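You operate a simulated robot arm through the tools that you are given. There is no shell and no other tool.

You are at the controls of a simulated robot arm. One attempt, no reset.

## Task
Read how damp the blue-banded block is and set it drying on the warm plate.
Fine: brush it first, brush back; meter on the block, then on the white square; up to 15 % low, up to 25 % mid, more high; the plate stays on. Set down upright: small blue brush, sample block with the blue band. What is to be rubbed or washed off counts as gone when no trace of it is left.

It is judged by the outcome, as a careful person would: the job done as asked, and still so three seconds after it is handed in. It fails if anything else is knocked over, pushed out of place, dropped, spilled or broken.

## Robot
A 7-joint arm with a two-finger parallel gripper, fixed in place. Base frame: the origin is on the floor under the middle of its stand, x ahead of it, y to its left, z up; the work surface is at about z = 86. Readings come in cm, degrees, newtons and seconds.
With the tool pointing down near the work surface it reaches from about 32 to 74 cm from the base axis. Its first joint turns from -143.0 to 143.0 degrees. Payload 3 kg.
Tool frame: the origin (TCP) lies between the finger pads and is the grasp point; the fingertips stand 3 cm ahead of it; z points along the fingers, y is the line along which they close. Largest opening 9.4 cm; finger width 2.8, thickness 1; the body of the gripper, 5 by 9.6 cm, starts 5.5 cm behind the TCP.
Orientation is that of the tool frame in the base frame, as a unit quaternion [w, x, y, z]. With the fingers straight down and closing along the base's y, the tool's x points along the base's -x, its y along +y and its z along -z.

## Interface
- The arm moves only by the tool arm_command. Its argument "plan" is a list of rows, each a list of 3 entries, a list of its own where there are three numbers: the turn, a rotation vector about the base's x, y, z in degrees, then the shift along the base's x, y, z in mm, then the finger opening in mm, from 0 to 94. In form: [[[wx, wy, wz], [dx, dy, dz], jaw], ...]. A call has 1 to 20 rows; each row is the pose to reach, as a shift and turn from the pose commanded when the call began. Rows are played at 5 a second. More than 5 cm and 8.6 degrees between two rows, or a gripper value outside its range, and nothing of the call is played. Where a pose cannot be reached the arm comes as near as it can. A force on the tool above 40 N (or 10 N above the force at the start of the call, whichever is more), or a blocked arm, ends the call early, and 0.2 s more pass. Each finger travels about 4.5 cm/s and halts on what it meets, pressing with about 41 N; the grip force reading is that of the motor and also rises with nothing between the fingers. The clock runs only during rows and for 0.2 s after the last one: add rows that repeat a pose to give the fingers time. It gives the time, the measured TCP pose, the force on the tool (base axes), the opening and the grip force at its end, in the units of the frame above (readings bear some noise), with the torque about the TCP (base axes, N m) and any sound that the robot's microphone picked up.
- Cameras (640 x 400 px; columns grow to the right, rows downward): "scene" is fixed at [40.12, -50.02, 162.62]; the picture's right is [0.84, -0.55, 0.00], its down [-0.35, -0.53, -0.77] and it looks along [0.42, 0.64, -0.64] (base axes); focal length 367 px, centre (320, 200). "wrist" rides on the gripper at [7.6, 1.4, -10.2] in the tool frame; the picture's right is [-0.18, 0.98, 0.00], its down [-0.75, -0.14, -0.64] and it looks along [-0.63, -0.12, 0.77] (tool axes); focal length 243 px, centre (320, 200).
- capture(camera): a new picture of that camera. It takes no simulated time.
- slide_trunk(by): moves the trunk up (or, below 0, down) by that many cm; the arm rides with it, the base frame stays. It gives what a move gives, with no picture.
- pixel_to_xyz(camera, pixels): there is no depth. For up to 12 entries [column, row, z] of the newest picture of that camera ("zoom" is the newest enlarged one), the place [x, y] in the base frame at which the ray of that pixel passes the height z, good to about 0.2 cm. It takes no simulated time.
- zoom(camera, box): a new picture of the part [left, top, right, bottom] of that camera's present view, enlarged. It takes no simulated time.
- job_done(): hands the job in; it is judged then, once.

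Open the gripper and draw the arm clear of the work before you hand the job in, unless the task says otherwise.

The tools are called after ">>>" by a JSON object that holds its "name" and its "arguments". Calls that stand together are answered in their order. arm_command: Moves the arm, as the interface text tells. Its arguments: {"type":"object","properties":{"plan":{"type":"array","items":{"type":"array"}}},"required":["plan"]} The other tools are called the same way: slide_trunk (by) moves the trunk up or down; capture (camera) takes a picture; pixel_to_xyz (camera, pixels) gives the place at which the rays of pixels pass given heights; zoom (camera, box) takes an enlarged picture of a part of a camera's view; job_done () hands the job in.

At the start:

```text
time: 0.0
tcp_pos: [63.71, -1.6, 125.3]
orientation: [-0.001, 0.0, 1.0, 0.0]
contact_force: [-0.1, 0.5, 0.0]
ft_torque: [-0.04, -0.01, 0.0]
opening: 9.38
finger_force: 0.1
trunk travel left (down, up): [-27.5, 11.5]
```

scene: 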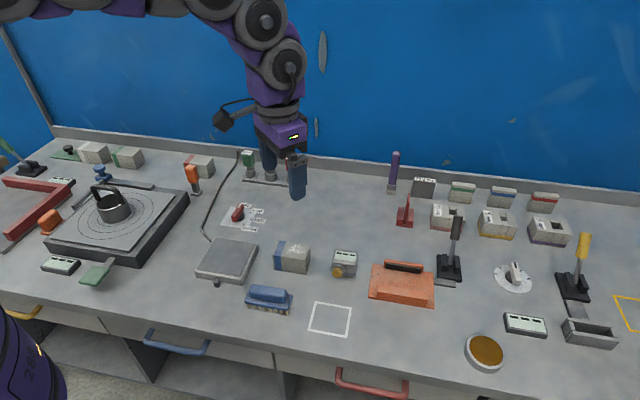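
wrist: 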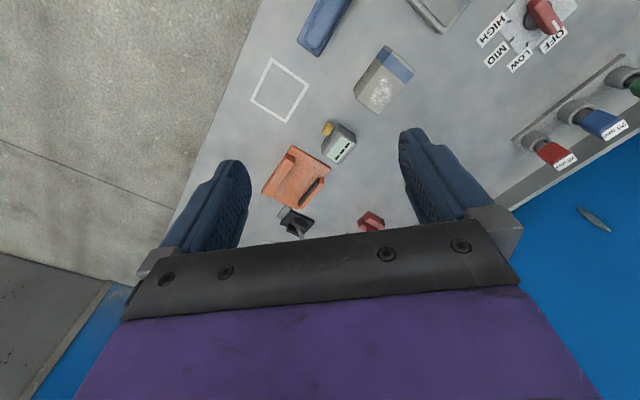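

I start by looking closely at the central area of the scene: the blue-banded block near (292,257), the blue brush near (269,298), the meter near (344,263), the plate at (228,260), and the knob at (240,212).

>>> {"name": "zoom", "arguments": {"camera": "scene", "box": [180, 180, 380, 340]}}

>>> {"name": "zoom", "arguments": {"camera": "scene", "box": [330, 140, 640, 380]}}

>>> {"name": "zoom", "arguments": {"camera": "scene", "box": [0, 120, 260, 320]}}

>>> {"name": "zoom", "arguments": {"camera": "wrist", "box": [220, 0, 620, 250]}}

```text
2.50 times, centred on (280, 260) of scene
```

zoom: 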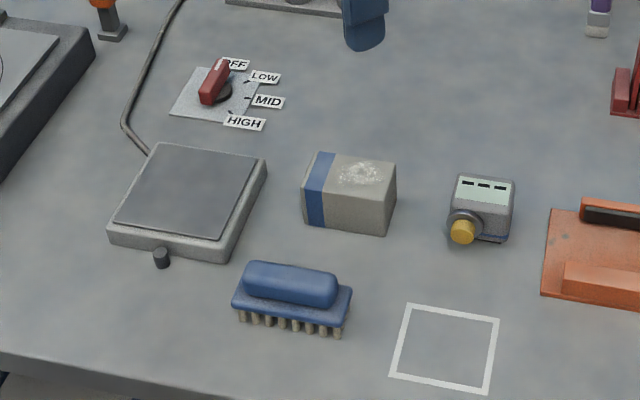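

```text
1.67 times, centred on (485, 260) of scene
```

zoom: 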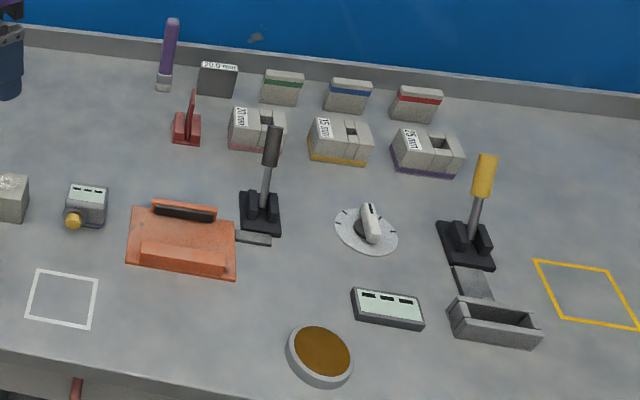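

```text
2.00 times, centred on (130, 220) of scene
```

zoom: 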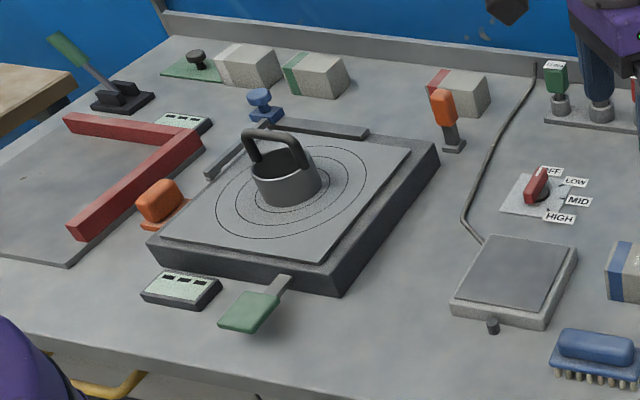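

```text
1.60 times, centred on (420, 125) of wrist
```

zoom: 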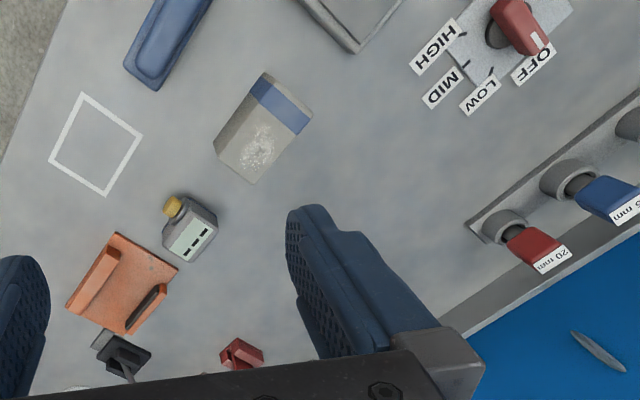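

Now closer zooms of the block, brush and meter to pin down their geometry.

>>> {"name": "zoom", "arguments": {"camera": "scene", "box": [264, 230, 344, 280]}}

>>> {"name": "zoom", "arguments": {"camera": "scene", "box": [232, 275, 312, 325]}}

>>> {"name": "zoom", "arguments": {"camera": "scene", "box": [310, 240, 374, 280]}}

>>> {"name": "zoom", "arguments": {"camera": "scene", "box": [190, 195, 286, 255]}}

>>> {"name": "zoom", "arguments": {"camera": "scene", "box": [185, 230, 281, 290]}}

```text
8.00 times, centred on (304, 255) of scene
```

zoom: 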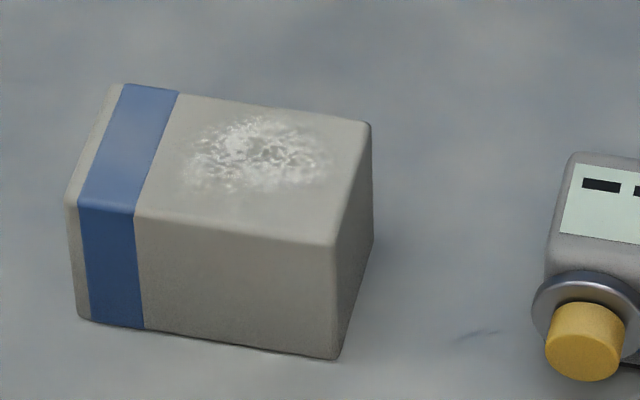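

```text
8.00 times, centred on (272, 300) of scene
```

zoom: 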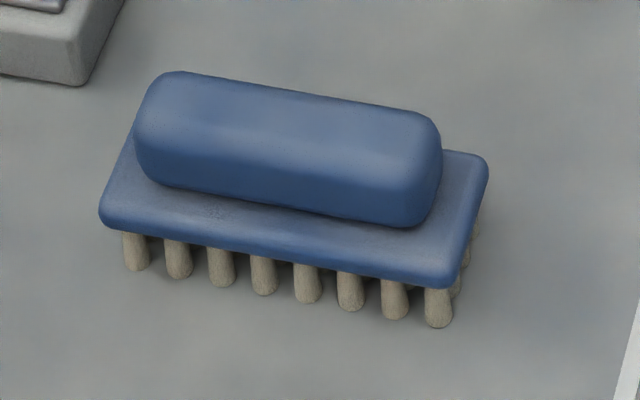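

```text
10.00 times, centred on (342, 260) of scene
```

zoom: 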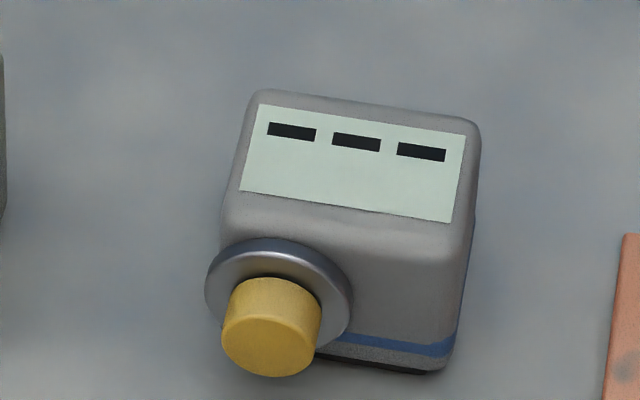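

```text
6.67 times, centred on (238, 225) of scene
```

zoom: 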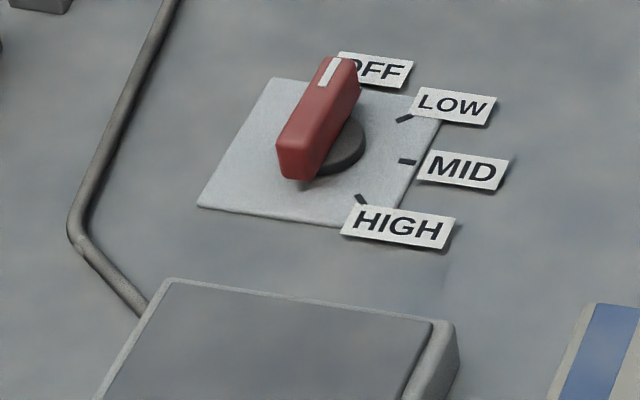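

```text
6.67 times, centred on (233, 260) of scene
```

zoom: 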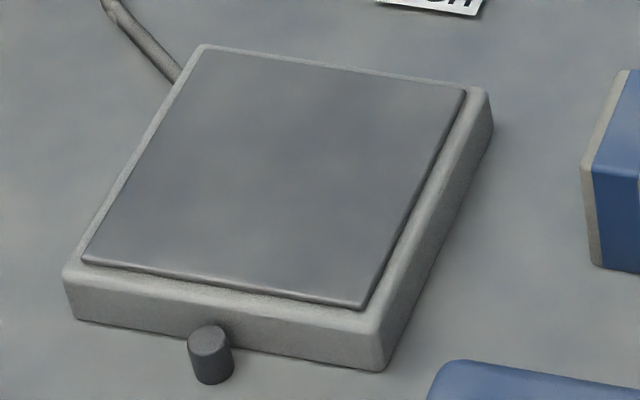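

I locate key points: block bottom/top corners, brush corners, meter corners, white square, plate, and knob.

>>> {"name": "pixel_to_xyz", "arguments": {"camera": "scene", "pixels": [[274, 269.75, 86], [305.9, 275, 86], [310.6, 260.4, 86], [272.4, 255.4, 91], [305.6, 260.4, 91], [310.4, 245.5, 91], [277.75, 240.6, 91], [272.4, 255.4, 92], [305.6, 260.4, 92], [310.4, 245.5, 92], [277.75, 240.6, 92], [310.4, 245.5, 93]]}}

>>> {"name": "pixel_to_xyz", "arguments": {"camera": "scene", "pixels": [[248.5, 308.5, 86], [286.5, 315.5, 86], [244.6, 302.5, 88], [289.5, 310, 88], [292.8, 294.5, 88], [249.5, 292.5, 88], [313.5, 301.5, 86], [351.5, 308, 86], [346.5, 336.5, 86], [308, 331, 86]]}}

>>> {"name": "pixel_to_xyz", "arguments": {"camera": "scene", "pixels": [[353.5, 277, 86], [358, 263, 86], [335.5, 249.5, 91], [358, 252.5, 91], [355.5, 265, 91], [333, 262, 91], [215.5, 236.5, 89], [258, 243.5, 89], [243, 280, 89], [195, 270.5, 89], [242.5, 285.5, 86], [196.5, 278, 86]]}}

>>> {"name": "pixel_to_xyz", "arguments": {"camera": "scene", "pixels": [[241, 216.5, 86], [231.5, 206.7, 86], [219.6, 225.8, 86], [244, 228.5, 86], [254.5, 209.5, 86], [237.5, 204.5, 89], [233.5, 219.5, 89], [248.5, 212.8, 86], [249, 219.2, 86], [242, 224.7, 86], [241, 218, 87]]}}

```text
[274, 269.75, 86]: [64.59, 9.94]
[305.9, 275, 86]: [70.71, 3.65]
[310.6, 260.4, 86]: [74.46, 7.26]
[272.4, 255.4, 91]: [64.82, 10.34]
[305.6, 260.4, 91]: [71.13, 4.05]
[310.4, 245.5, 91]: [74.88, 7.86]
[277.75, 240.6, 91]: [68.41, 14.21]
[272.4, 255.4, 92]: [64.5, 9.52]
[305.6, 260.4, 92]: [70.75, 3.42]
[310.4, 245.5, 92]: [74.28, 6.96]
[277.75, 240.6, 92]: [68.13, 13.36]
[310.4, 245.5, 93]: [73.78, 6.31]
```

```text
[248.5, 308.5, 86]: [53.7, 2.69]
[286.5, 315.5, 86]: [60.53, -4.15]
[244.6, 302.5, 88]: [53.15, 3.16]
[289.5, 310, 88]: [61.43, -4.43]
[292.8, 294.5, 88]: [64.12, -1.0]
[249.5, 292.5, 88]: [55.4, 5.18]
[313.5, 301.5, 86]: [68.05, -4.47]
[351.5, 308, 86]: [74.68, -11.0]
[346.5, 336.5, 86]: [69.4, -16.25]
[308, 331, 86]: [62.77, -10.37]
```

```text
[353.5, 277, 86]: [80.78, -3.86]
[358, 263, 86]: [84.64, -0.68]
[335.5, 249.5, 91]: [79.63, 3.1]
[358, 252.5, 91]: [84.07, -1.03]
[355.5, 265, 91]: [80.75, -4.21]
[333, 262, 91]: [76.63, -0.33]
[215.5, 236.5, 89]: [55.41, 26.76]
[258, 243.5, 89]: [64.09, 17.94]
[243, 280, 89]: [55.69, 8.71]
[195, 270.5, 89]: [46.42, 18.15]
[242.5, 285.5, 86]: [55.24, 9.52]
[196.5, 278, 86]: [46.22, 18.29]
```

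```text
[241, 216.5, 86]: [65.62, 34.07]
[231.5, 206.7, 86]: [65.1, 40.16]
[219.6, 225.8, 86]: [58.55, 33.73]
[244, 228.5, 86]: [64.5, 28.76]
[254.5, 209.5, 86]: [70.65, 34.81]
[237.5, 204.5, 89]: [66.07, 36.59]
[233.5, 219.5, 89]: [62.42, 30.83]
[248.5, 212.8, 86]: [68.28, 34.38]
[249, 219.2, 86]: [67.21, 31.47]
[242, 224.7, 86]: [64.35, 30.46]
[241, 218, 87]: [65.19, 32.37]
```

The brush lies centred near (58.6, 1.0) with its long axis at about -45°. I move above it, turning the gripper -45° about vertical so that the fingers close across the handle, and check how well the arm follows.

>>> {"name": "arm_command", "arguments": {"plan": [[[0, 0, -7], [-7, 4, -20], 94], [[0, 0, -14], [-14, 8, -40], 94], [[0, 0, -21], [-21, 12, -60], 94], [[0, 0, -28], [-28, 16, -80], 94], [[0, 0, -35], [-35, 20, -100], 94], [[0, 0, -42], [-43, 24, -120], 94], [[0, 0, -45], [-51, 26, -140], 94], [[0, 0, -45], [-51, 26, -140], 94]]}}

```text
time: 1.8
tcp_pos: [58.33, 0.88, 111.4]
orientation: [0.001, 0.383, 0.924, -0.001]
contact_force: [-0.2, -0.1, -0.6]
ft_torque: [0.03, -0.01, 0.0]
opening: 9.38
finger_force: 0.1
trunk travel left (down, up): [-27.5, 11.5]
```

The arm follows well. I look with the wrist camera to refine brush and block positions.

>>> {"name": "capture", "arguments": {"camera": "wrist"}}

>>> {"name": "capture", "arguments": {"camera": "scene"}}

```text
taken
```

wrist: 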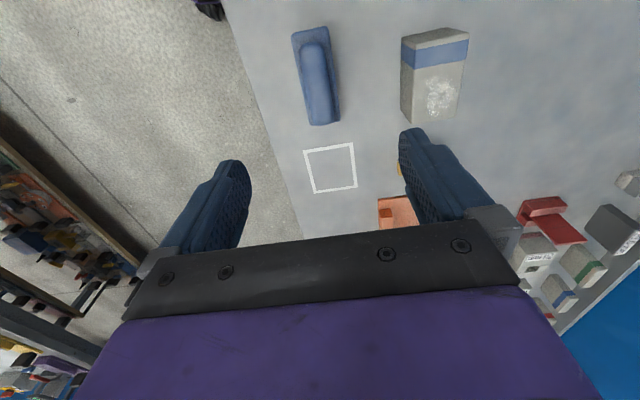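

```text
taken
```

scene: 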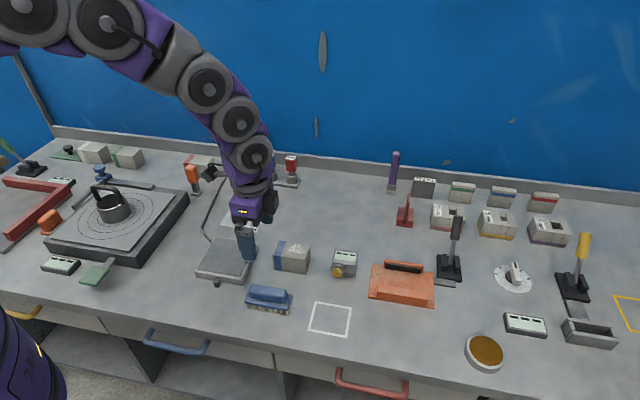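

The brush shows in the wrist view near (318,75), right below the TCP. I zoom there to measure the handle.

>>> {"name": "zoom", "arguments": {"camera": "wrist", "box": [260, 10, 380, 140]}}

>>> {"name": "zoom", "arguments": {"camera": "wrist", "box": [360, 10, 500, 140]}}

```text
3.08 times, centred on (320, 75) of wrist
```

zoom: 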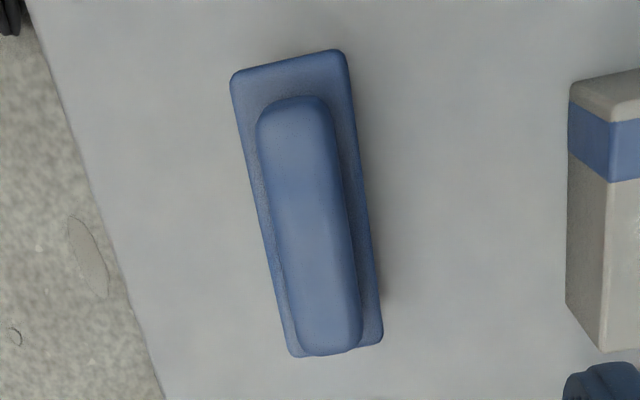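

```text
3.08 times, centred on (430, 75) of wrist
```

zoom: 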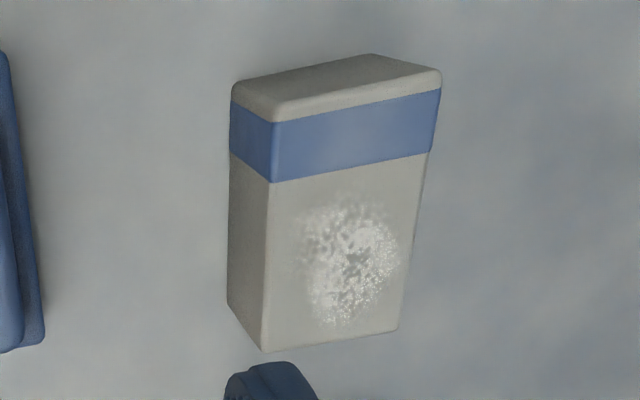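

I compare wrist and scene rays at several heights to triangulate the brush plate and handle heights.

>>> {"name": "pixel_to_xyz", "arguments": {"camera": "wrist", "pixels": [[291.4, 33.7, 88], [327.1, 26.2, 88], [340.5, 118.9, 88], [310.9, 124.4, 88], [301.1, 45.7, 90], [321.6, 41.5, 90], [333.6, 120.5, 90], [312.8, 124.4, 90], [301.1, 45.7, 91], [321.6, 41.5, 91], [333.6, 120.5, 91], [312.8, 124.4, 91]]}}

>>> {"name": "pixel_to_xyz", "arguments": {"camera": "scene", "pixels": [[244.6, 301.5, 88], [288.5, 308.5, 88], [292.8, 295, 88], [244.6, 301.5, 89], [288.5, 308.5, 89], [292.8, 295, 89], [252, 284.3, 91], [284.5, 289, 91], [252, 284.3, 90], [284.5, 289, 90]]}}

>>> {"name": "pixel_to_xyz", "arguments": {"camera": "wrist", "pixels": [[406.5, 124.5, 92], [449.5, 117.5, 92], [463.5, 34.5, 92], [408.5, 48, 92], [406.5, 124.5, 91.5], [449.5, 117.5, 91.5], [463.5, 34.5, 91.5], [408.5, 48, 91.5], [400, 107, 86], [305, 151, 86], [350, 144, 86], [357, 186, 86]]}}

```text
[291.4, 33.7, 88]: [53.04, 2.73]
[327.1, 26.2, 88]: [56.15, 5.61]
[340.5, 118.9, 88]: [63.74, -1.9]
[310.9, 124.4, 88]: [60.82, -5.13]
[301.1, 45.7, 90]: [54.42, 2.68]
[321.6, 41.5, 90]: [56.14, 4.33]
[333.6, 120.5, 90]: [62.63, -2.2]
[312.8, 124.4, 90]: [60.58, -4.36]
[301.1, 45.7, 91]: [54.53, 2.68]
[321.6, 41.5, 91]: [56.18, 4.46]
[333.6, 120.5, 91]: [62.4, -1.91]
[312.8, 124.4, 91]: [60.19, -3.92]
```

```text
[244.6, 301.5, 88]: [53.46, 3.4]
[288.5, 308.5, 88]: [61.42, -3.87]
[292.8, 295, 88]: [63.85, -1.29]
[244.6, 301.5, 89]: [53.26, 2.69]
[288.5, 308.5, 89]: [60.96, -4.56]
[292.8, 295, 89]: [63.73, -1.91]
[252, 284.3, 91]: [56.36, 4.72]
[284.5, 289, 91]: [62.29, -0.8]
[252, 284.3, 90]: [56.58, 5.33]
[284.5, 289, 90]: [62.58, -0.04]
```

```text
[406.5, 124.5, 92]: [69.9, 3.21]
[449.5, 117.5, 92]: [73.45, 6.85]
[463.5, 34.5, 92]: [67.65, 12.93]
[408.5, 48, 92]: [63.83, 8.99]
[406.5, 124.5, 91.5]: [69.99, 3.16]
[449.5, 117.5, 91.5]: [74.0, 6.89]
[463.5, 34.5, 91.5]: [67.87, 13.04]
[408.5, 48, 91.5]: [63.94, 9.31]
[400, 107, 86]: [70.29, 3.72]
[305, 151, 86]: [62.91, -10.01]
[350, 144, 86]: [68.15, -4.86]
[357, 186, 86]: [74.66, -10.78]
```

The brush plate top is about z=88.8, the handle top about 91.4, and the handle centre about (58.4, 0.4). I descend part-way with the fingers at 60 mm and check.

>>> {"name": "arm_command", "arguments": {"plan": [[[0, 0, 0], [-1, -3, -35], 60], [[0, 0, 0], [-1, -6, -70], 60], [[0, 0, 0], [-1, -6, -105], 60], [[0, 0, 0], [-1, -6, -140], 60], [[0, 0, 0], [-1, -6, -150], 60], [[0, 0, 0], [-1, -6, -150], 60]]}}

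>>> {"name": "capture", "arguments": {"camera": "wrist"}}

>>> {"name": "zoom", "arguments": {"camera": "scene", "box": [200, 240, 328, 320]}}

```text
time: 3.2
tcp_pos: [58.21, 0.45, 96.28]
orientation: [0.001, 0.383, 0.924, 0.0]
contact_force: [-0.5, -0.3, 0.5]
ft_torque: [0.0, -0.03, -0.02]
opening: 6.03
finger_force: 0.1
trunk travel left (down, up): [-27.5, 11.5]
```

```text
taken
```

wrist: 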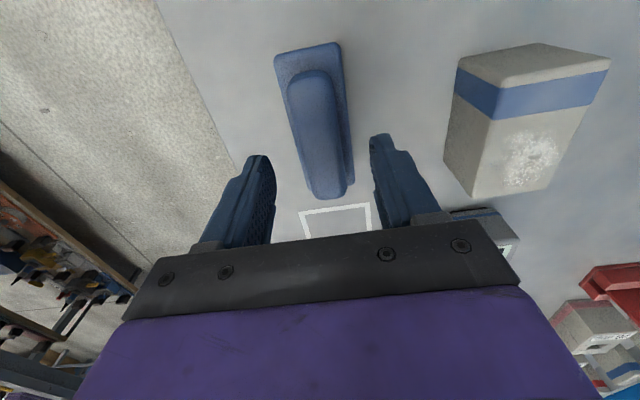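

```text
5.00 times, centred on (264, 280) of scene
```

zoom: 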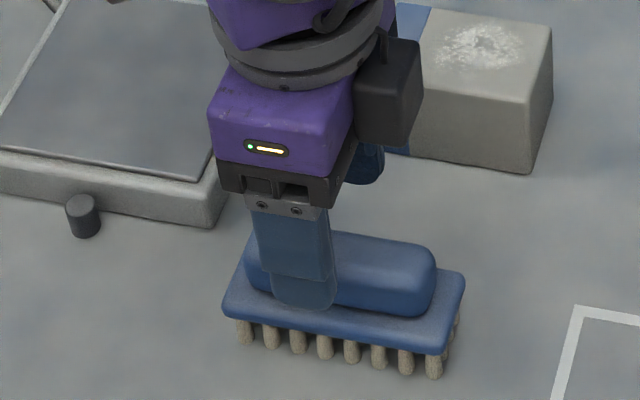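

I refine the handle's position with this closer wrist picture: handle top ends near (308,72) and (328,197).

>>> {"name": "zoom", "arguments": {"camera": "wrist", "box": [240, 30, 400, 220]}}

>>> {"name": "pixel_to_xyz", "arguments": {"camera": "wrist", "pixels": [[287, 80, 91.2], [332, 72, 91.2], [348, 188, 91.2], [310, 195, 91.2], [274, 55, 88.8], [339, 42, 88.8], [355, 182, 88.8]]}}

```text
2.11 times, centred on (320, 125) of wrist
```

zoom: 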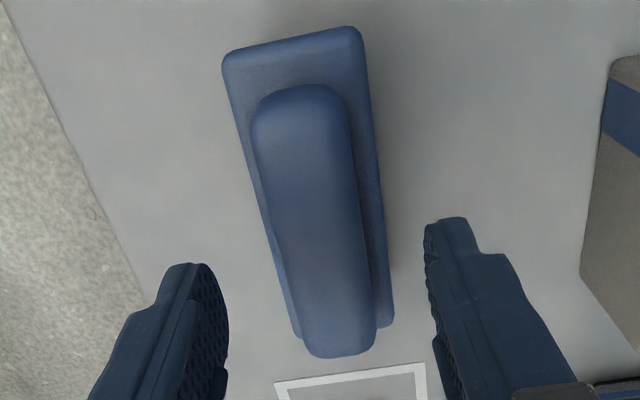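

```text
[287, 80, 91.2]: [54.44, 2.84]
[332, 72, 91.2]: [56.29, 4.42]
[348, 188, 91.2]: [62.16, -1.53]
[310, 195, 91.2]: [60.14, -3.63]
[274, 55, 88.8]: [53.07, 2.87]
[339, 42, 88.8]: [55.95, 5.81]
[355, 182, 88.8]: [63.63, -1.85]
```

The handle centre (58.26, 0.53) matches the TCP. I descend to z≈92.3 and close on the handle.

>>> {"name": "arm_command", "arguments": {"plan": [[[0, 0, 0], [0, 1, -20], 60], [[0, 0, 0], [0, 1, -40], 60], [[0, 0, 0], [0, 1, -40], 60], [[0, 0, 0], [0, 1, -40], 15], [[0, 0, 0], [0, 1, -40], 15], [[0, 0, 0], [0, 1, -40], 15], [[0, 0, 0], [0, 1, -40], 15], [[0, 0, 0], [0, 1, -40], 15]]}}

```text
time: 5.0
tcp_pos: [58.33, 0.47, 92.25]
orientation: [0.001, 0.383, 0.924, 0.0]
contact_force: [-0.2, -0.5, 1.7]
ft_torque: [-0.03, -0.07, 0.01]
opening: 4.32
finger_force: 41.0
trunk travel left (down, up): [-27.5, 11.5]
```

The fingers stopped at 4.3 cm, which is about the plate width rather than the handle's, so I look before lifting.

>>> {"name": "zoom", "arguments": {"camera": "scene", "box": [220, 260, 316, 320]}}

>>> {"name": "capture", "arguments": {"camera": "wrist"}}

```text
6.67 times, centred on (268, 290) of scene
```

zoom: 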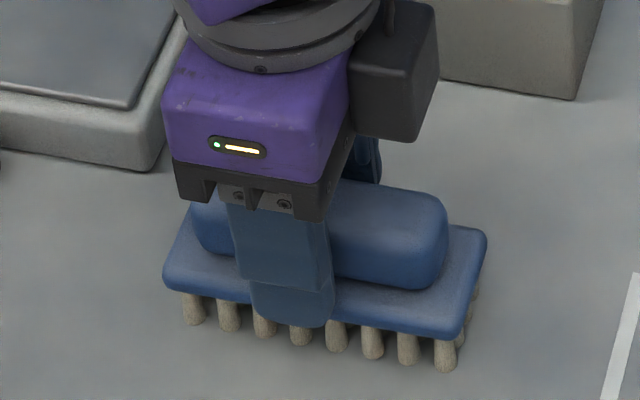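

```text
taken
```

wrist: 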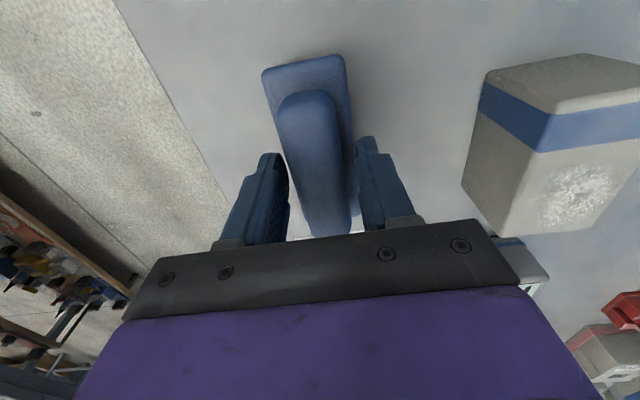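

The fingertips have caught the edges of the brush's base plate. I open, rise 6 mm and close on the handle itself.

>>> {"name": "arm_command", "arguments": {"plan": [[[0, 0, 0], [0, 0, 0], 60], [[0, 0, 0], [0, 0, 0], 60], [[0, 0, 0], [0, 0, 6], 60], [[0, 0, 0], [0, 0, 6], 60], [[0, 0, 0], [0, 0, 6], 10], [[0, 0, 0], [0, 0, 6], 10], [[0, 0, 0], [0, 0, 6], 10], [[0, 0, 0], [0, 0, 6], 10], [[0, 0, 0], [0, 0, 6], 10], [[0, 0, 0], [0, 0, 6], 10]]}}

>>> {"name": "zoom", "arguments": {"camera": "scene", "box": [220, 260, 316, 320]}}

>>> {"name": "capture", "arguments": {"camera": "wrist"}}

```text
time: 7.2
tcp_pos: [58.34, 0.55, 92.92]
orientation: [0.0, 0.382, 0.924, -0.001]
contact_force: [0.3, -0.7, 3.1]
ft_torque: [0.11, 0.01, 0.02]
opening: 2.74
finger_force: 41.0
trunk travel left (down, up): [-27.5, 11.5]
```

```text
6.67 times, centred on (268, 290) of scene
```

zoom: 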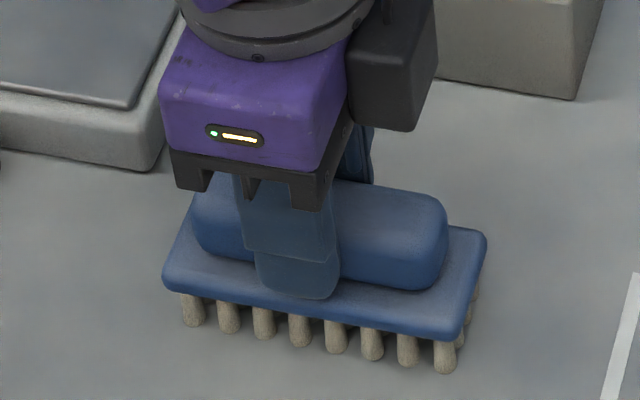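

```text
taken
```

wrist: 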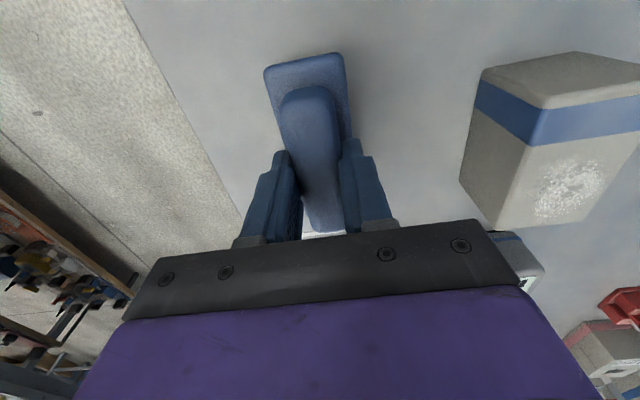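

The handle is now held (opening 2.74). I lift the brush straight up 12 cm and check that it hangs level.

>>> {"name": "arm_command", "arguments": {"plan": [[[0, 0, 0], [0, 0, 15], 10], [[0, 0, 0], [0, 0, 35], 10], [[0, 0, 0], [0, 0, 60], 10], [[0, 0, 0], [0, 0, 90], 10], [[0, 0, 0], [0, 0, 120], 10], [[0, 0, 0], [0, 0, 120], 10]]}}

>>> {"name": "capture", "arguments": {"camera": "scene"}}

>>> {"name": "capture", "arguments": {"camera": "wrist"}}

>>> {"name": "pixel_to_xyz", "arguments": {"camera": "scene", "pixels": [[295.9, 248.75, 91.8], [287, 248, 91.8], [305, 249, 91.8], [297, 244.5, 91.8], [294, 254, 91.8]]}}

```text
time: 8.6
tcp_pos: [58.39, 0.62, 105.0]
orientation: [-0.001, 0.382, 0.924, 0.0]
contact_force: [0.0, -0.2, -0.2]
ft_torque: [-0.03, -0.01, 0.01]
opening: 2.71
finger_force: 40.9
trunk travel left (down, up): [-27.5, 11.5]
```

```text
taken
```

scene: 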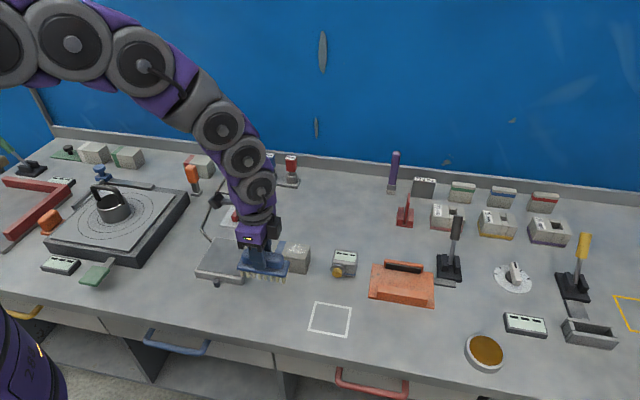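

```text
taken
```

wrist: 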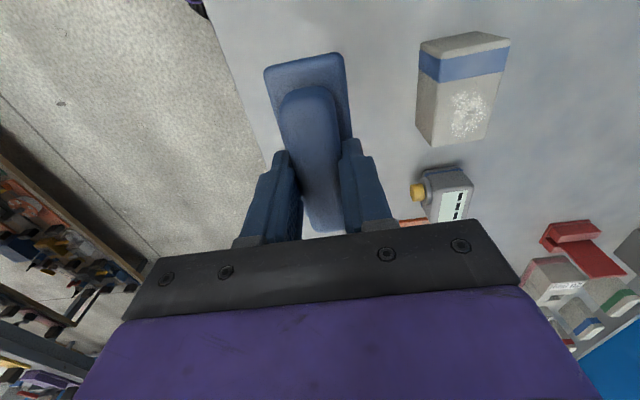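

```text
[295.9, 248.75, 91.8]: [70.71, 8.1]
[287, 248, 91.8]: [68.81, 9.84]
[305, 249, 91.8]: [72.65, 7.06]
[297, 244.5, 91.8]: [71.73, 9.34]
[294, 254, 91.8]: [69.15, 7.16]
```

The brush is held level. I measure dust extents and block top corners from this wrist view (dust near (466,114)).

>>> {"name": "zoom", "arguments": {"camera": "wrist", "box": [400, 20, 520, 150]}}

>>> {"name": "pixel_to_xyz", "arguments": {"camera": "wrist", "pixels": [[466, 114, 91.8], [466, 90, 91.8], [464, 136, 91.8], [451, 116, 91.8], [484, 108, 91.8], [431, 147, 91.8], [486, 138, 91.8], [510, 40, 91.8], [420, 45, 91.8], [431, 147, 91.4], [486, 138, 91.4]]}}

```text
3.08 times, centred on (460, 85) of wrist
```

zoom: 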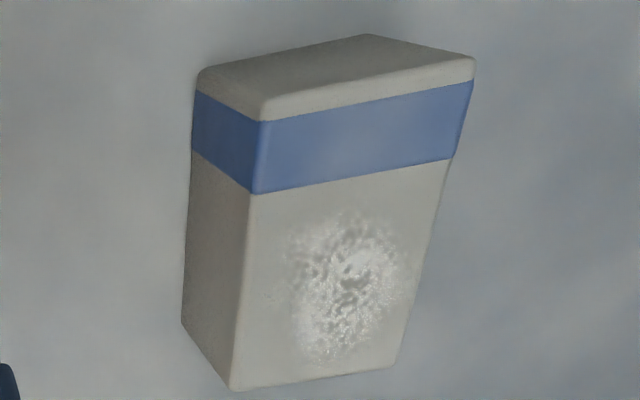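

```text
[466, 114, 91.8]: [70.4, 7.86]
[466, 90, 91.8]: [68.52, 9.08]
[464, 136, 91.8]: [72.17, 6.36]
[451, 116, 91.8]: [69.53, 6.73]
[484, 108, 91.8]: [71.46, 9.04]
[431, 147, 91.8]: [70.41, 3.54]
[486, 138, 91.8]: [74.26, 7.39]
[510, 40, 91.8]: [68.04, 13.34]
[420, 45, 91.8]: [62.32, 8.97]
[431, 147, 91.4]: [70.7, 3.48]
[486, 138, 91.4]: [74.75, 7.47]
```

Dust centre is about (70.4, 7.9), block top centre about (69.2, 8.4). I carry the brush over the dust and descend to just above the block.

>>> {"name": "arm_command", "arguments": {"plan": [[[0, 0, 0], [30, 18, 0], 10], [[0, 0, 0], [60, 36, 0], 10], [[0, 0, 0], [90, 54, 0], 10], [[0, 0, 0], [120, 73, 0], 10], [[0, 0, 0], [120, 73, -20], 10], [[0, 0, 0], [120, 73, -40], 10], [[0, 0, 0], [120, 73, -55], 10], [[0, 0, 0], [120, 73, -55], 10]]}}

>>> {"name": "zoom", "arguments": {"camera": "scene", "box": [256, 220, 352, 280]}}

>>> {"name": "capture", "arguments": {"camera": "wrist"}}

```text
time: 10.4
tcp_pos: [70.12, 7.89, 99.51]
orientation: [0.0, 0.383, 0.924, -0.002]
contact_force: [0.0, -0.3, -0.8]
ft_torque: [0.0, 0.02, 0.0]
opening: 2.73
finger_force: 40.6
trunk travel left (down, up): [-27.5, 11.5]
```

```text
6.67 times, centred on (304, 250) of scene
```

zoom: 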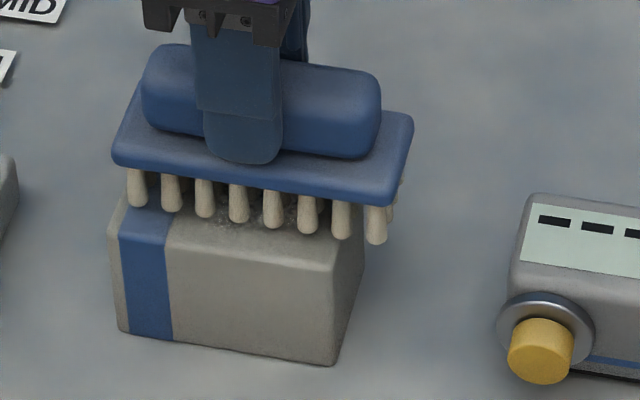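

```text
taken
```

wrist: 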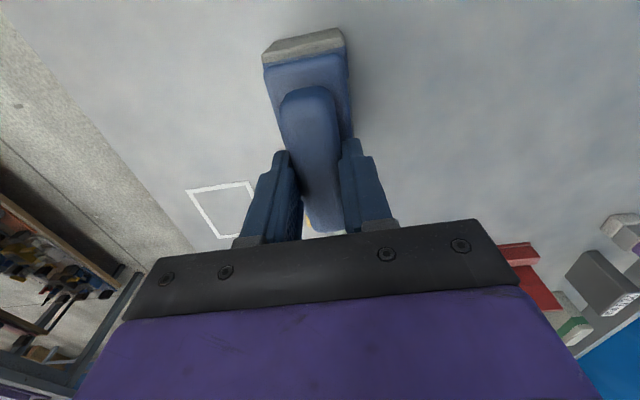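

The bristles hover just over the dust. I lower in small steps, watching the force.

>>> {"name": "arm_command", "arguments": {"plan": [[[0, 0, 0], [0, 0, -2], 10], [[0, 0, 0], [0, 0, -4], 10], [[0, 0, 0], [0, 0, -6], 10], [[0, 0, 0], [0, 0, -6], 10]]}}

```text
time: 11.4
tcp_pos: [70.37, 7.8, 98.95]
orientation: [0.001, 0.382, 0.924, -0.001]
contact_force: [-0.5, -2.0, 3.5]
ft_torque: [-0.07, 0.11, 0.02]
opening: 2.69
finger_force: 41.7
trunk travel left (down, up): [-27.5, 11.5]
```

Contact begins (3.5 N). I press 1 mm further.

>>> {"name": "arm_command", "arguments": {"plan": [[[0, 0, 0], [0, 0, -1], 10], [[0, 0, 0], [0, 0, -1], 10]]}}

```text
time: 12.0
tcp_pos: [70.16, 7.71, 98.8]
orientation: [0.002, 0.382, 0.924, 0.0]
contact_force: [3.1, -0.9, 16.4]
ft_torque: [0.1, 0.2, 0.0]
opening: 2.71
finger_force: 41.0
trunk travel left (down, up): [-27.5, 11.5]
```

That's 16 N, firm enough. I back off 0.5 mm and make strokes along the block's long axis.

>>> {"name": "arm_command", "arguments": {"plan": [[[0, 0, 0], [0, 0, 0.5], 10], [[0, 0, 0], [4, -4, 0.5], 10], [[0, 0, 0], [8, -8, 0.5], 10], [[0, 0, 0], [4, -4, 0.5], 10], [[0, 0, 0], [0, 0, 0.5], 10], [[0, 0, 0], [-4, 4, 0.5], 10], [[0, 0, 0], [-8, 8, 0.5], 10], [[0, 0, 0], [-12, 12, 0.5], 10], [[0, 0, 0], [-8, 8, 0.5], 10], [[0, 0, 0], [-4, 4, 0.5], 10], [[0, 0, 0], [0, 0, 0.5], 10]]}}

>>> {"name": "zoom", "arguments": {"camera": "scene", "box": [256, 220, 352, 280]}}

```text
time: 14.4
tcp_pos: [70.17, 8.0, 98.89]
orientation: [0.002, 0.382, 0.924, -0.001]
contact_force: [-5.3, 9.2, 24.3]
ft_torque: [0.88, 0.61, -0.06]
opening: 2.73
finger_force: 40.9
trunk travel left (down, up): [-27.5, 11.5]
```

```text
6.67 times, centred on (304, 250) of scene
```

zoom: 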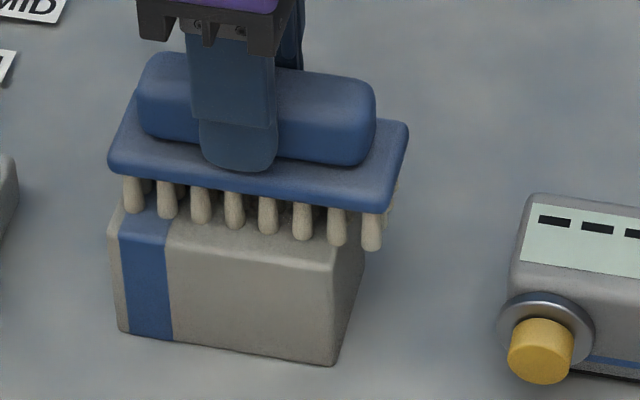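

The block stayed in place. I lift to check how much dust is left.

>>> {"name": "arm_command", "arguments": {"plan": [[[0, 0, 0], [0, 0, 10], 10], [[0, 0, 0], [0, 0, 30], 10], [[0, 0, 0], [-20, -20, 50], 10], [[0, 0, 0], [-45, -45, 60], 10], [[0, 0, 0], [-45, -45, 60], 10]]}}

>>> {"name": "zoom", "arguments": {"camera": "scene", "box": [256, 220, 352, 280]}}

>>> {"name": "zoom", "arguments": {"camera": "wrist", "box": [300, 0, 500, 160]}}

```text
time: 15.6
tcp_pos: [65.67, 3.31, 104.63]
orientation: [0.0, 0.383, 0.924, -0.001]
contact_force: [0.0, -0.6, -0.3]
ft_torque: [-0.02, 0.01, -0.04]
opening: 2.72
finger_force: 40.9
trunk travel left (down, up): [-27.5, 11.5]
```

```text
6.67 times, centred on (304, 250) of scene
```

zoom: 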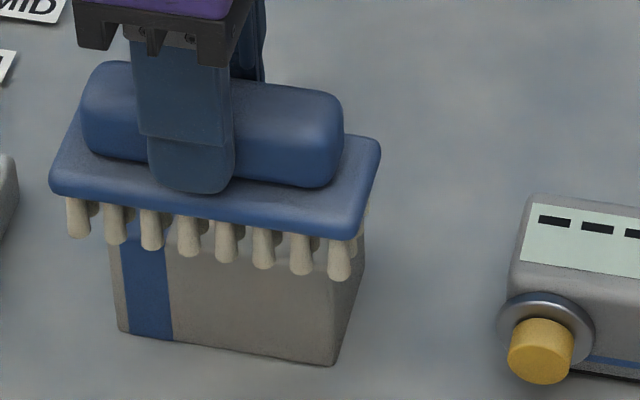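

```text
2.50 times, centred on (400, 80) of wrist
```

zoom: 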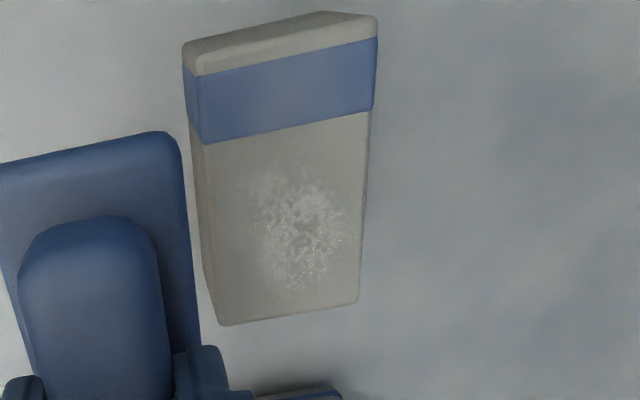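

The dust has faded evenly but is not gone. I return and brush more, with longer strokes at slightly lighter pressure.

>>> {"name": "arm_command", "arguments": {"plan": [[[0, 0, 0], [25, 25, 0], 10], [[0, 0, 0], [45, 45, -15], 10], [[0, 0, 0], [45, 45, -40], 10], [[0, 0, 0], [45, 45, -54], 10], [[0, 0, 0], [45, 45, -59.3], 10], [[0, 0, 0], [50, 40, -59.3], 10], [[0, 0, 0], [55, 35, -59.3], 10], [[0, 0, 0], [50, 40, -59.3], 10], [[0, 0, 0], [45, 45, -59.3], 10], [[0, 0, 0], [40, 50, -59.3], 10], [[0, 0, 0], [35, 55, -59.3], 10], [[0, 0, 0], [40, 50, -59.3], 10], [[0, 0, 0], [45, 45, -59.3], 10], [[0, 0, 0], [50, 40, -59.3], 10], [[0, 0, 0], [55, 35, -59.3], 10], [[0, 0, 0], [50, 40, -59.3], 10], [[0, 0, 0], [45, 45, -59.3], 10], [[0, 0, 0], [40, 50, -59.3], 10], [[0, 0, 0], [35, 55, -59.3], 10], [[0, 0, 0], [45, 45, -59.3], 10]]}}

```text
time: 19.8
tcp_pos: [70.13, 8.14, 98.94]
orientation: [0.001, 0.383, 0.924, -0.001]
contact_force: [-2.2, 2.6, 9.3]
ft_torque: [0.28, 0.1, -0.06]
opening: 2.72
finger_force: 40.8
trunk travel left (down, up): [-27.5, 11.5]
```

The pressure is about 9 N and the strokes went through. I add cross strokes plus more length strokes, all still on the block.

>>> {"name": "arm_command", "arguments": {"plan": [[[0, 0, 0], [4, 4, 0], 10], [[0, 0, 0], [8, 8, 0], 10], [[0, 0, 0], [4, 4, 0], 10], [[0, 0, 0], [0, 0, 0], 10], [[0, 0, 0], [-4, -4, 0], 10], [[0, 0, 0], [-8, -8, 0], 10], [[0, 0, 0], [-4, -4, 0], 10], [[0, 0, 0], [0, 0, 0], 10], [[0, 0, 0], [5, -5, 0], 10], [[0, 0, 0], [10, -10, 0], 10], [[0, 0, 0], [5, -5, 0], 10], [[0, 0, 0], [0, 0, 0], 10], [[0, 0, 0], [-5, 5, 0], 10], [[0, 0, 0], [-10, 10, 0], 10], [[0, 0, 0], [0, 0, 0], 10], [[0, 0, 0], [0, 0, 10], 10], [[0, 0, 0], [0, 0, 30], 10], [[0, 0, 0], [-25, -25, 50], 10], [[0, 0, 0], [-45, -45, 60], 10], [[0, 0, 0], [-45, -45, 60], 10]]}}

>>> {"name": "zoom", "arguments": {"camera": "wrist", "box": [300, 0, 500, 160]}}

>>> {"name": "zoom", "arguments": {"camera": "scene", "box": [256, 220, 352, 280]}}

```text
time: 24.0
tcp_pos: [65.88, 3.25, 104.83]
orientation: [0.0, 0.383, 0.924, -0.001]
contact_force: [1.0, -0.3, -0.5]
ft_torque: [-0.04, -0.02, 0.01]
opening: 2.71
finger_force: 40.8
trunk travel left (down, up): [-27.5, 11.5]
```

```text
2.50 times, centred on (400, 80) of wrist
```

zoom: 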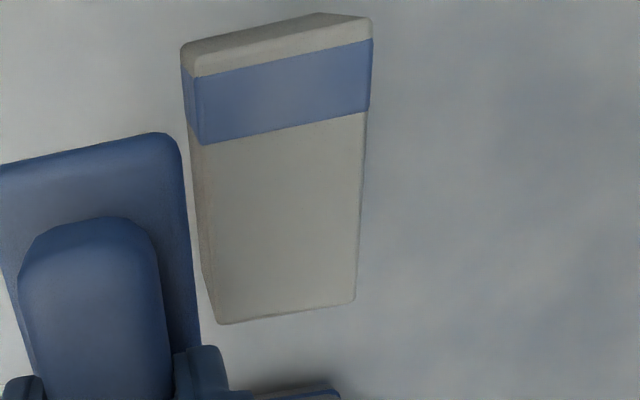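

```text
6.67 times, centred on (304, 250) of scene
```

zoom: 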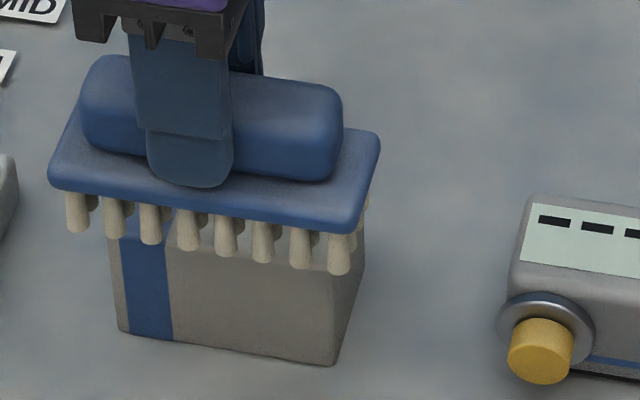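

The top looks clean. I zoom in tight to make sure no trace remains before taking the brush back.

>>> {"name": "zoom", "arguments": {"camera": "wrist", "box": [350, 20, 430, 140]}}

```text
3.33 times, centred on (390, 80) of wrist
```

zoom: 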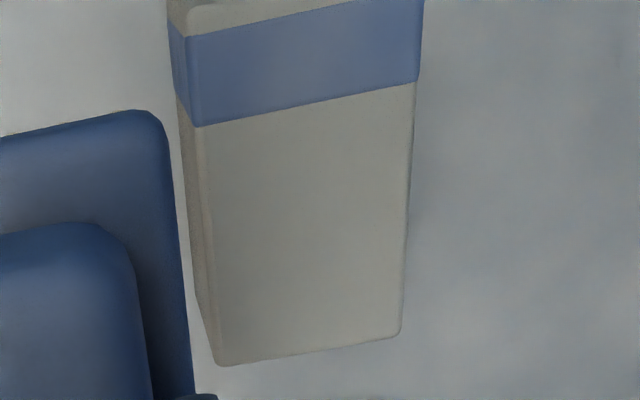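

Clean. I carry the brush back over its original place (58.3, 0.5) and lower it to just above the table.

>>> {"name": "arm_command", "arguments": {"plan": [[[0, 0, 0], [-25, -9, 0], 10], [[0, 0, 0], [-50, -18, 0], 10], [[0, 0, 0], [-75, -27, 0], 10], [[0, 0, 0], [-75, -27, -30], 10], [[0, 0, 0], [-75, -27, -60], 10], [[0, 0, 0], [-75, -27, -90], 10], [[0, 0, 0], [-75, -27, -108], 10], [[0, 0, 0], [-75, -27, -114], 10], [[0, 0, 0], [-75, -27, -114], 10]]}}

```text
time: 26.0
tcp_pos: [58.29, 0.65, 93.52]
orientation: [0.0, 0.383, 0.924, -0.001]
contact_force: [0.1, 0.3, 0.0]
ft_torque: [-0.02, 0.01, 0.0]
opening: 2.7
finger_force: 40.7
trunk travel left (down, up): [-27.5, 11.5]
```

Just above the table with no contact. I lower in 1–2 mm steps to touch down.

>>> {"name": "arm_command", "arguments": {"plan": [[[0, 0, 0], [0, 0, -2], 10], [[0, 0, 0], [0, 0, -4], 10], [[0, 0, 0], [0, 0, -5], 10], [[0, 0, 0], [0, 0, -5], 10]]}}

```text
time: 27.0
tcp_pos: [58.11, 0.59, 93.14]
orientation: [0.001, 0.382, 0.924, -0.001]
contact_force: [0.2, -0.3, -0.3]
ft_torque: [-0.02, 0.03, 0.01]
opening: 2.69
finger_force: 41.2
trunk travel left (down, up): [-27.5, 11.5]
```

>>> {"name": "arm_command", "arguments": {"plan": [[[0, 0, 0], [0, 0, -1], 10], [[0, 0, 0], [0, 0, -2], 10], [[0, 0, 0], [0, 0, -2], 10]]}}

```text
time: 27.8
tcp_pos: [58.14, 0.67, 92.92]
orientation: [0.0, 0.383, 0.924, -0.001]
contact_force: [-1.0, 0.8, 14.2]
ft_torque: [0.21, 0.53, 0.06]
opening: 2.71
finger_force: 41.2
trunk travel left (down, up): [-27.5, 11.5]
```

Touchdown (14 N). I relieve the pressure slightly, open the fingers, and rise clear.

>>> {"name": "arm_command", "arguments": {"plan": [[[0, 0, 0], [0, 0, 0.7], 10], [[0, 0, 0], [0, 0, 0.7], 30], [[0, 0, 0], [0, 0, 0.7], 45], [[0, 0, 0], [0, 0, 0.7], 60], [[0, 0, 0], [0, 0, 0.7], 60], [[0, 0, 0], [0, 0, 20], 60], [[0, 0, 0], [0, 0, 50], 60], [[0, 0, 0], [0, 0, 90], 60], [[0, 0, 0], [0, 0, 130], 60], [[0, 0, 0], [0, 0, 130], 60]]}}

>>> {"name": "capture", "arguments": {"camera": "scene"}}

>>> {"name": "capture", "arguments": {"camera": "wrist"}}

```text
time: 30.0
tcp_pos: [58.15, 0.55, 105.71]
orientation: [-0.001, 0.382, 0.924, 0.0]
contact_force: [0.1, -0.5, 0.4]
ft_torque: [0.0, 0.0, -0.01]
opening: 6.02
finger_force: 0.0
trunk travel left (down, up): [-27.5, 11.5]
```

```text
taken
```

scene: 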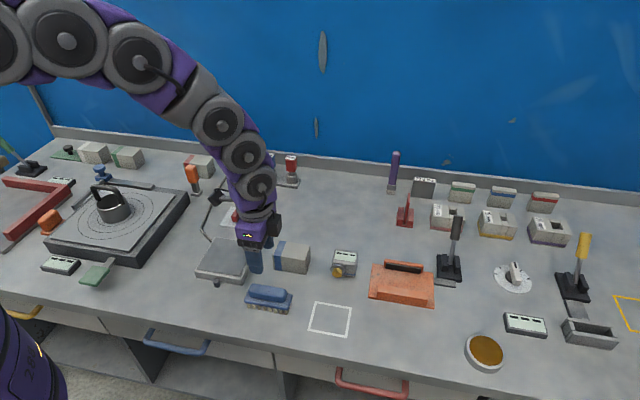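

```text
taken
```

wrist: 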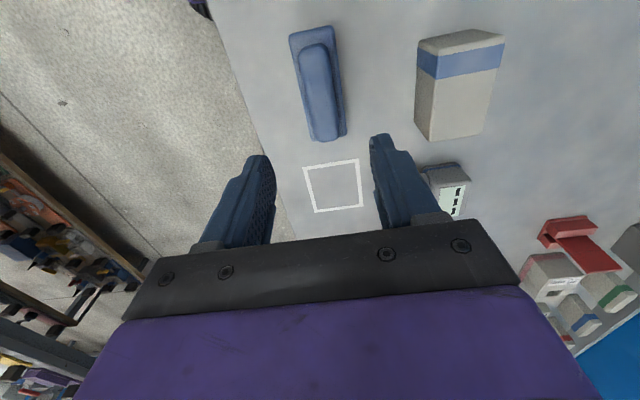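

The brush is back upright in its place. Next the meter at about (80.3, -0.6): its ends (across the long axis) are the free faces, so I turn the gripper to +45° and approach from above, testing reach at a safe height.

>>> {"name": "arm_command", "arguments": {"plan": [[[0, 0, 8], [5, 0, 5], 80], [[0, 0, 16], [15, 0, 5], 94], [[0, 0, 24], [25, 0, 5], 94], [[0, 0, 32], [35, 0, 5], 94], [[0, 0, 40], [50, 0, 5], 94], [[0, 0, 48], [65, 0, 5], 94], [[0, 0, 56], [80, 0, 5], 94], [[0, 0, 64], [95, 0, 5], 94], [[0, 0, 72], [110, 0, 5], 94], [[0, 0, 80], [125, 0, 5], 94], [[0, 0, 88], [140, 0, 5], 94], [[0, 0, 90], [150, 0, 5], 94], [[0, 0, 90], [150, 0, 5], 94]]}}

>>> {"name": "capture", "arguments": {"camera": "wrist"}}

>>> {"name": "capture", "arguments": {"camera": "scene"}}

```text
time: 32.8
tcp_pos: [73.15, 0.48, 106.22]
orientation: [0.001, -0.383, 0.924, 0.0]
contact_force: [0.0, -0.1, -0.3]
ft_torque: [0.01, 0.0, -0.01]
opening: 9.38
finger_force: 0.0
trunk travel left (down, up): [-27.5, 11.5]
```

```text
taken
```

wrist: 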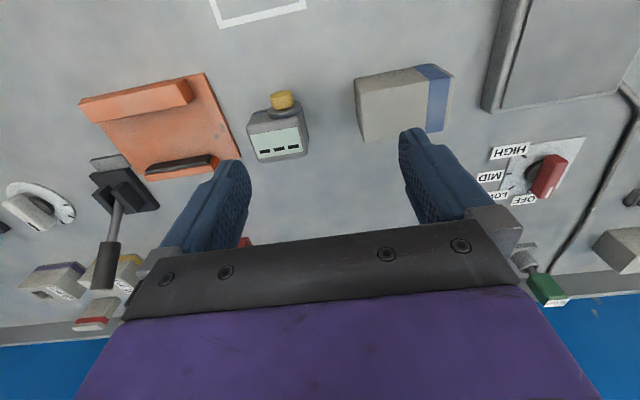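

```text
taken
```

scene: 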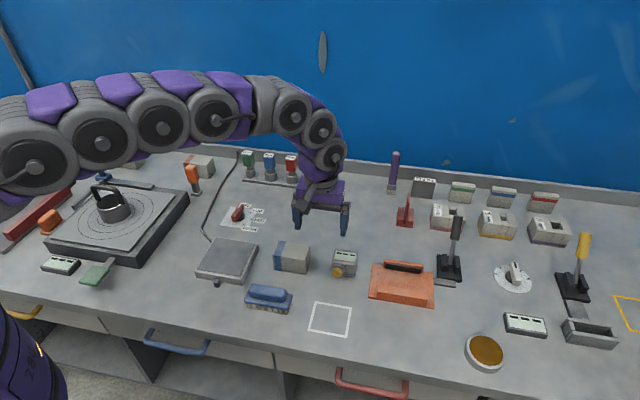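

Reached x=73 fine. The meter shows at (278,130) in the wrist view; I zoom and measure it.

>>> {"name": "zoom", "arguments": {"camera": "wrist", "box": [220, 80, 340, 170]}}

>>> {"name": "pixel_to_xyz", "arguments": {"camera": "wrist", "pixels": [[275, 92, 88], [293, 90, 88], [247, 128, 90.7], [300, 116, 90.7], [307, 154, 90.7], [258, 163, 90.7], [228, 29, 86], [305, 8, 86]]}}

```text
4.44 times, centred on (280, 125) of wrist
```

zoom: 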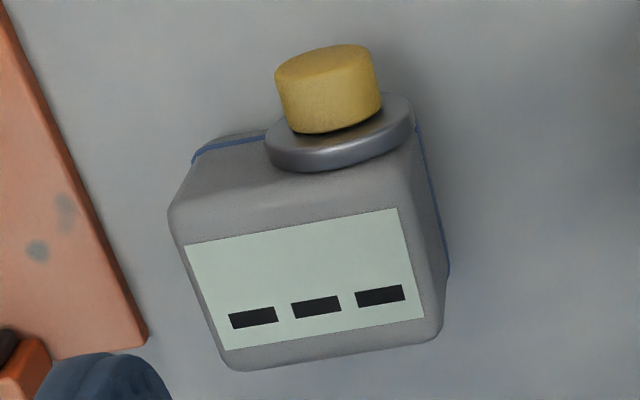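

```text
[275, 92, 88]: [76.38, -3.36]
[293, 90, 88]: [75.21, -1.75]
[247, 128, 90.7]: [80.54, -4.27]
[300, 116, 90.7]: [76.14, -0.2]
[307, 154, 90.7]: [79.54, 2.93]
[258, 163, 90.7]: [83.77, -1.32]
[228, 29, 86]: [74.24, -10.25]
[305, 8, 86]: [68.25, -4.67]
```

I check the clearance between the meter's end and the orange board next to it.

>>> {"name": "pixel_to_xyz", "arguments": {"camera": "wrist", "pixels": [[205, 74, 87], [241, 157, 87], [217, 167, 87], [223, 115, 87], [205, 74, 86], [241, 157, 86], [194, 95, 89], [211, 155, 89]]}}

>>> {"name": "zoom", "arguments": {"camera": "scene", "box": [320, 235, 448, 315]}}

```text
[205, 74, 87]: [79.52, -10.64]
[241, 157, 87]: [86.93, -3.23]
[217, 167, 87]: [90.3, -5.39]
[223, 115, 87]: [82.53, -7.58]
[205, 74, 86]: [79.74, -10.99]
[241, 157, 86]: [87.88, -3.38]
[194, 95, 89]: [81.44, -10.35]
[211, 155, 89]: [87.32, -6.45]
```

```text
5.00 times, centred on (384, 275) of scene
```

zoom: 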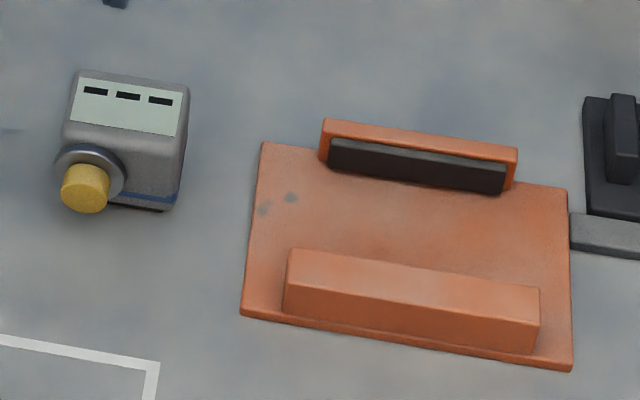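

The board is 3.8 cm from the meter's end, enough for a finger with the opening at 78 mm. I move over the meter at the same height to test reach.

>>> {"name": "arm_command", "arguments": {"plan": [[[0, 0, 0], [20, -4, 0], 78], [[0, 0, 0], [40, -8, 0], 78], [[0, 0, 0], [60, -11, 0], 78], [[0, 0, 0], [68, -12, 0], 78], [[0, 0, 0], [68, -12, 0], 78]]}}

```text
time: 34.0
tcp_pos: [76.18, -0.08, 106.31]
orientation: [0.0, -0.383, 0.924, 0.0]
contact_force: [-0.2, 0.1, 0.3]
ft_torque: [-0.01, 0.03, 0.02]
opening: 7.81
finger_force: 0.0
out of reach, approached as far as the arm can: row 2, 3, 4, 5
trunk travel left (down, up): [-27.5, 11.5]
```

At z=106 the vertical tool only gets to x=76; the meter needs 80. I'll tilt the tool about its closing axis (keeps pads flat on the meter's ends) and lower the trunk. First I back off and rise, to see how the commanded pose was treated.

>>> {"name": "arm_command", "arguments": {"plan": [[[0, 0, 0], [-20, 0, 25], 78], [[0, 0, 0], [-40, 0, 50], 78], [[0, 0, 0], [-60, 0, 75], 78], [[0, 0, 0], [-60, 0, 75], 78]]}}

```text
time: 35.0
tcp_pos: [70.22, -0.08, 113.84]
orientation: [-0.001, -0.382, 0.924, 0.001]
contact_force: [0.5, 0.3, 0.2]
ft_torque: [0.01, -0.01, -0.01]
opening: 7.78
finger_force: 0.1
trunk travel left (down, up): [-27.5, 11.5]
```

The commanded pose is clipped to what was reached, good. I lower the trunk 14 cm (TCP to about z=100, clear of everything).

>>> {"name": "slide_trunk", "arguments": {"by": -14}}

```text
time: 36.7
tcp_pos: [70.18, -0.03, 99.94]
orientation: [0.0, -0.382, 0.924, 0.0]
contact_force: [0.2, -0.7, 0.1]
ft_torque: [0.01, 0.02, 0.03]
opening: 7.8
finger_force: 0.1
trunk travel left (down, up): [-13.5, 25.5]
```

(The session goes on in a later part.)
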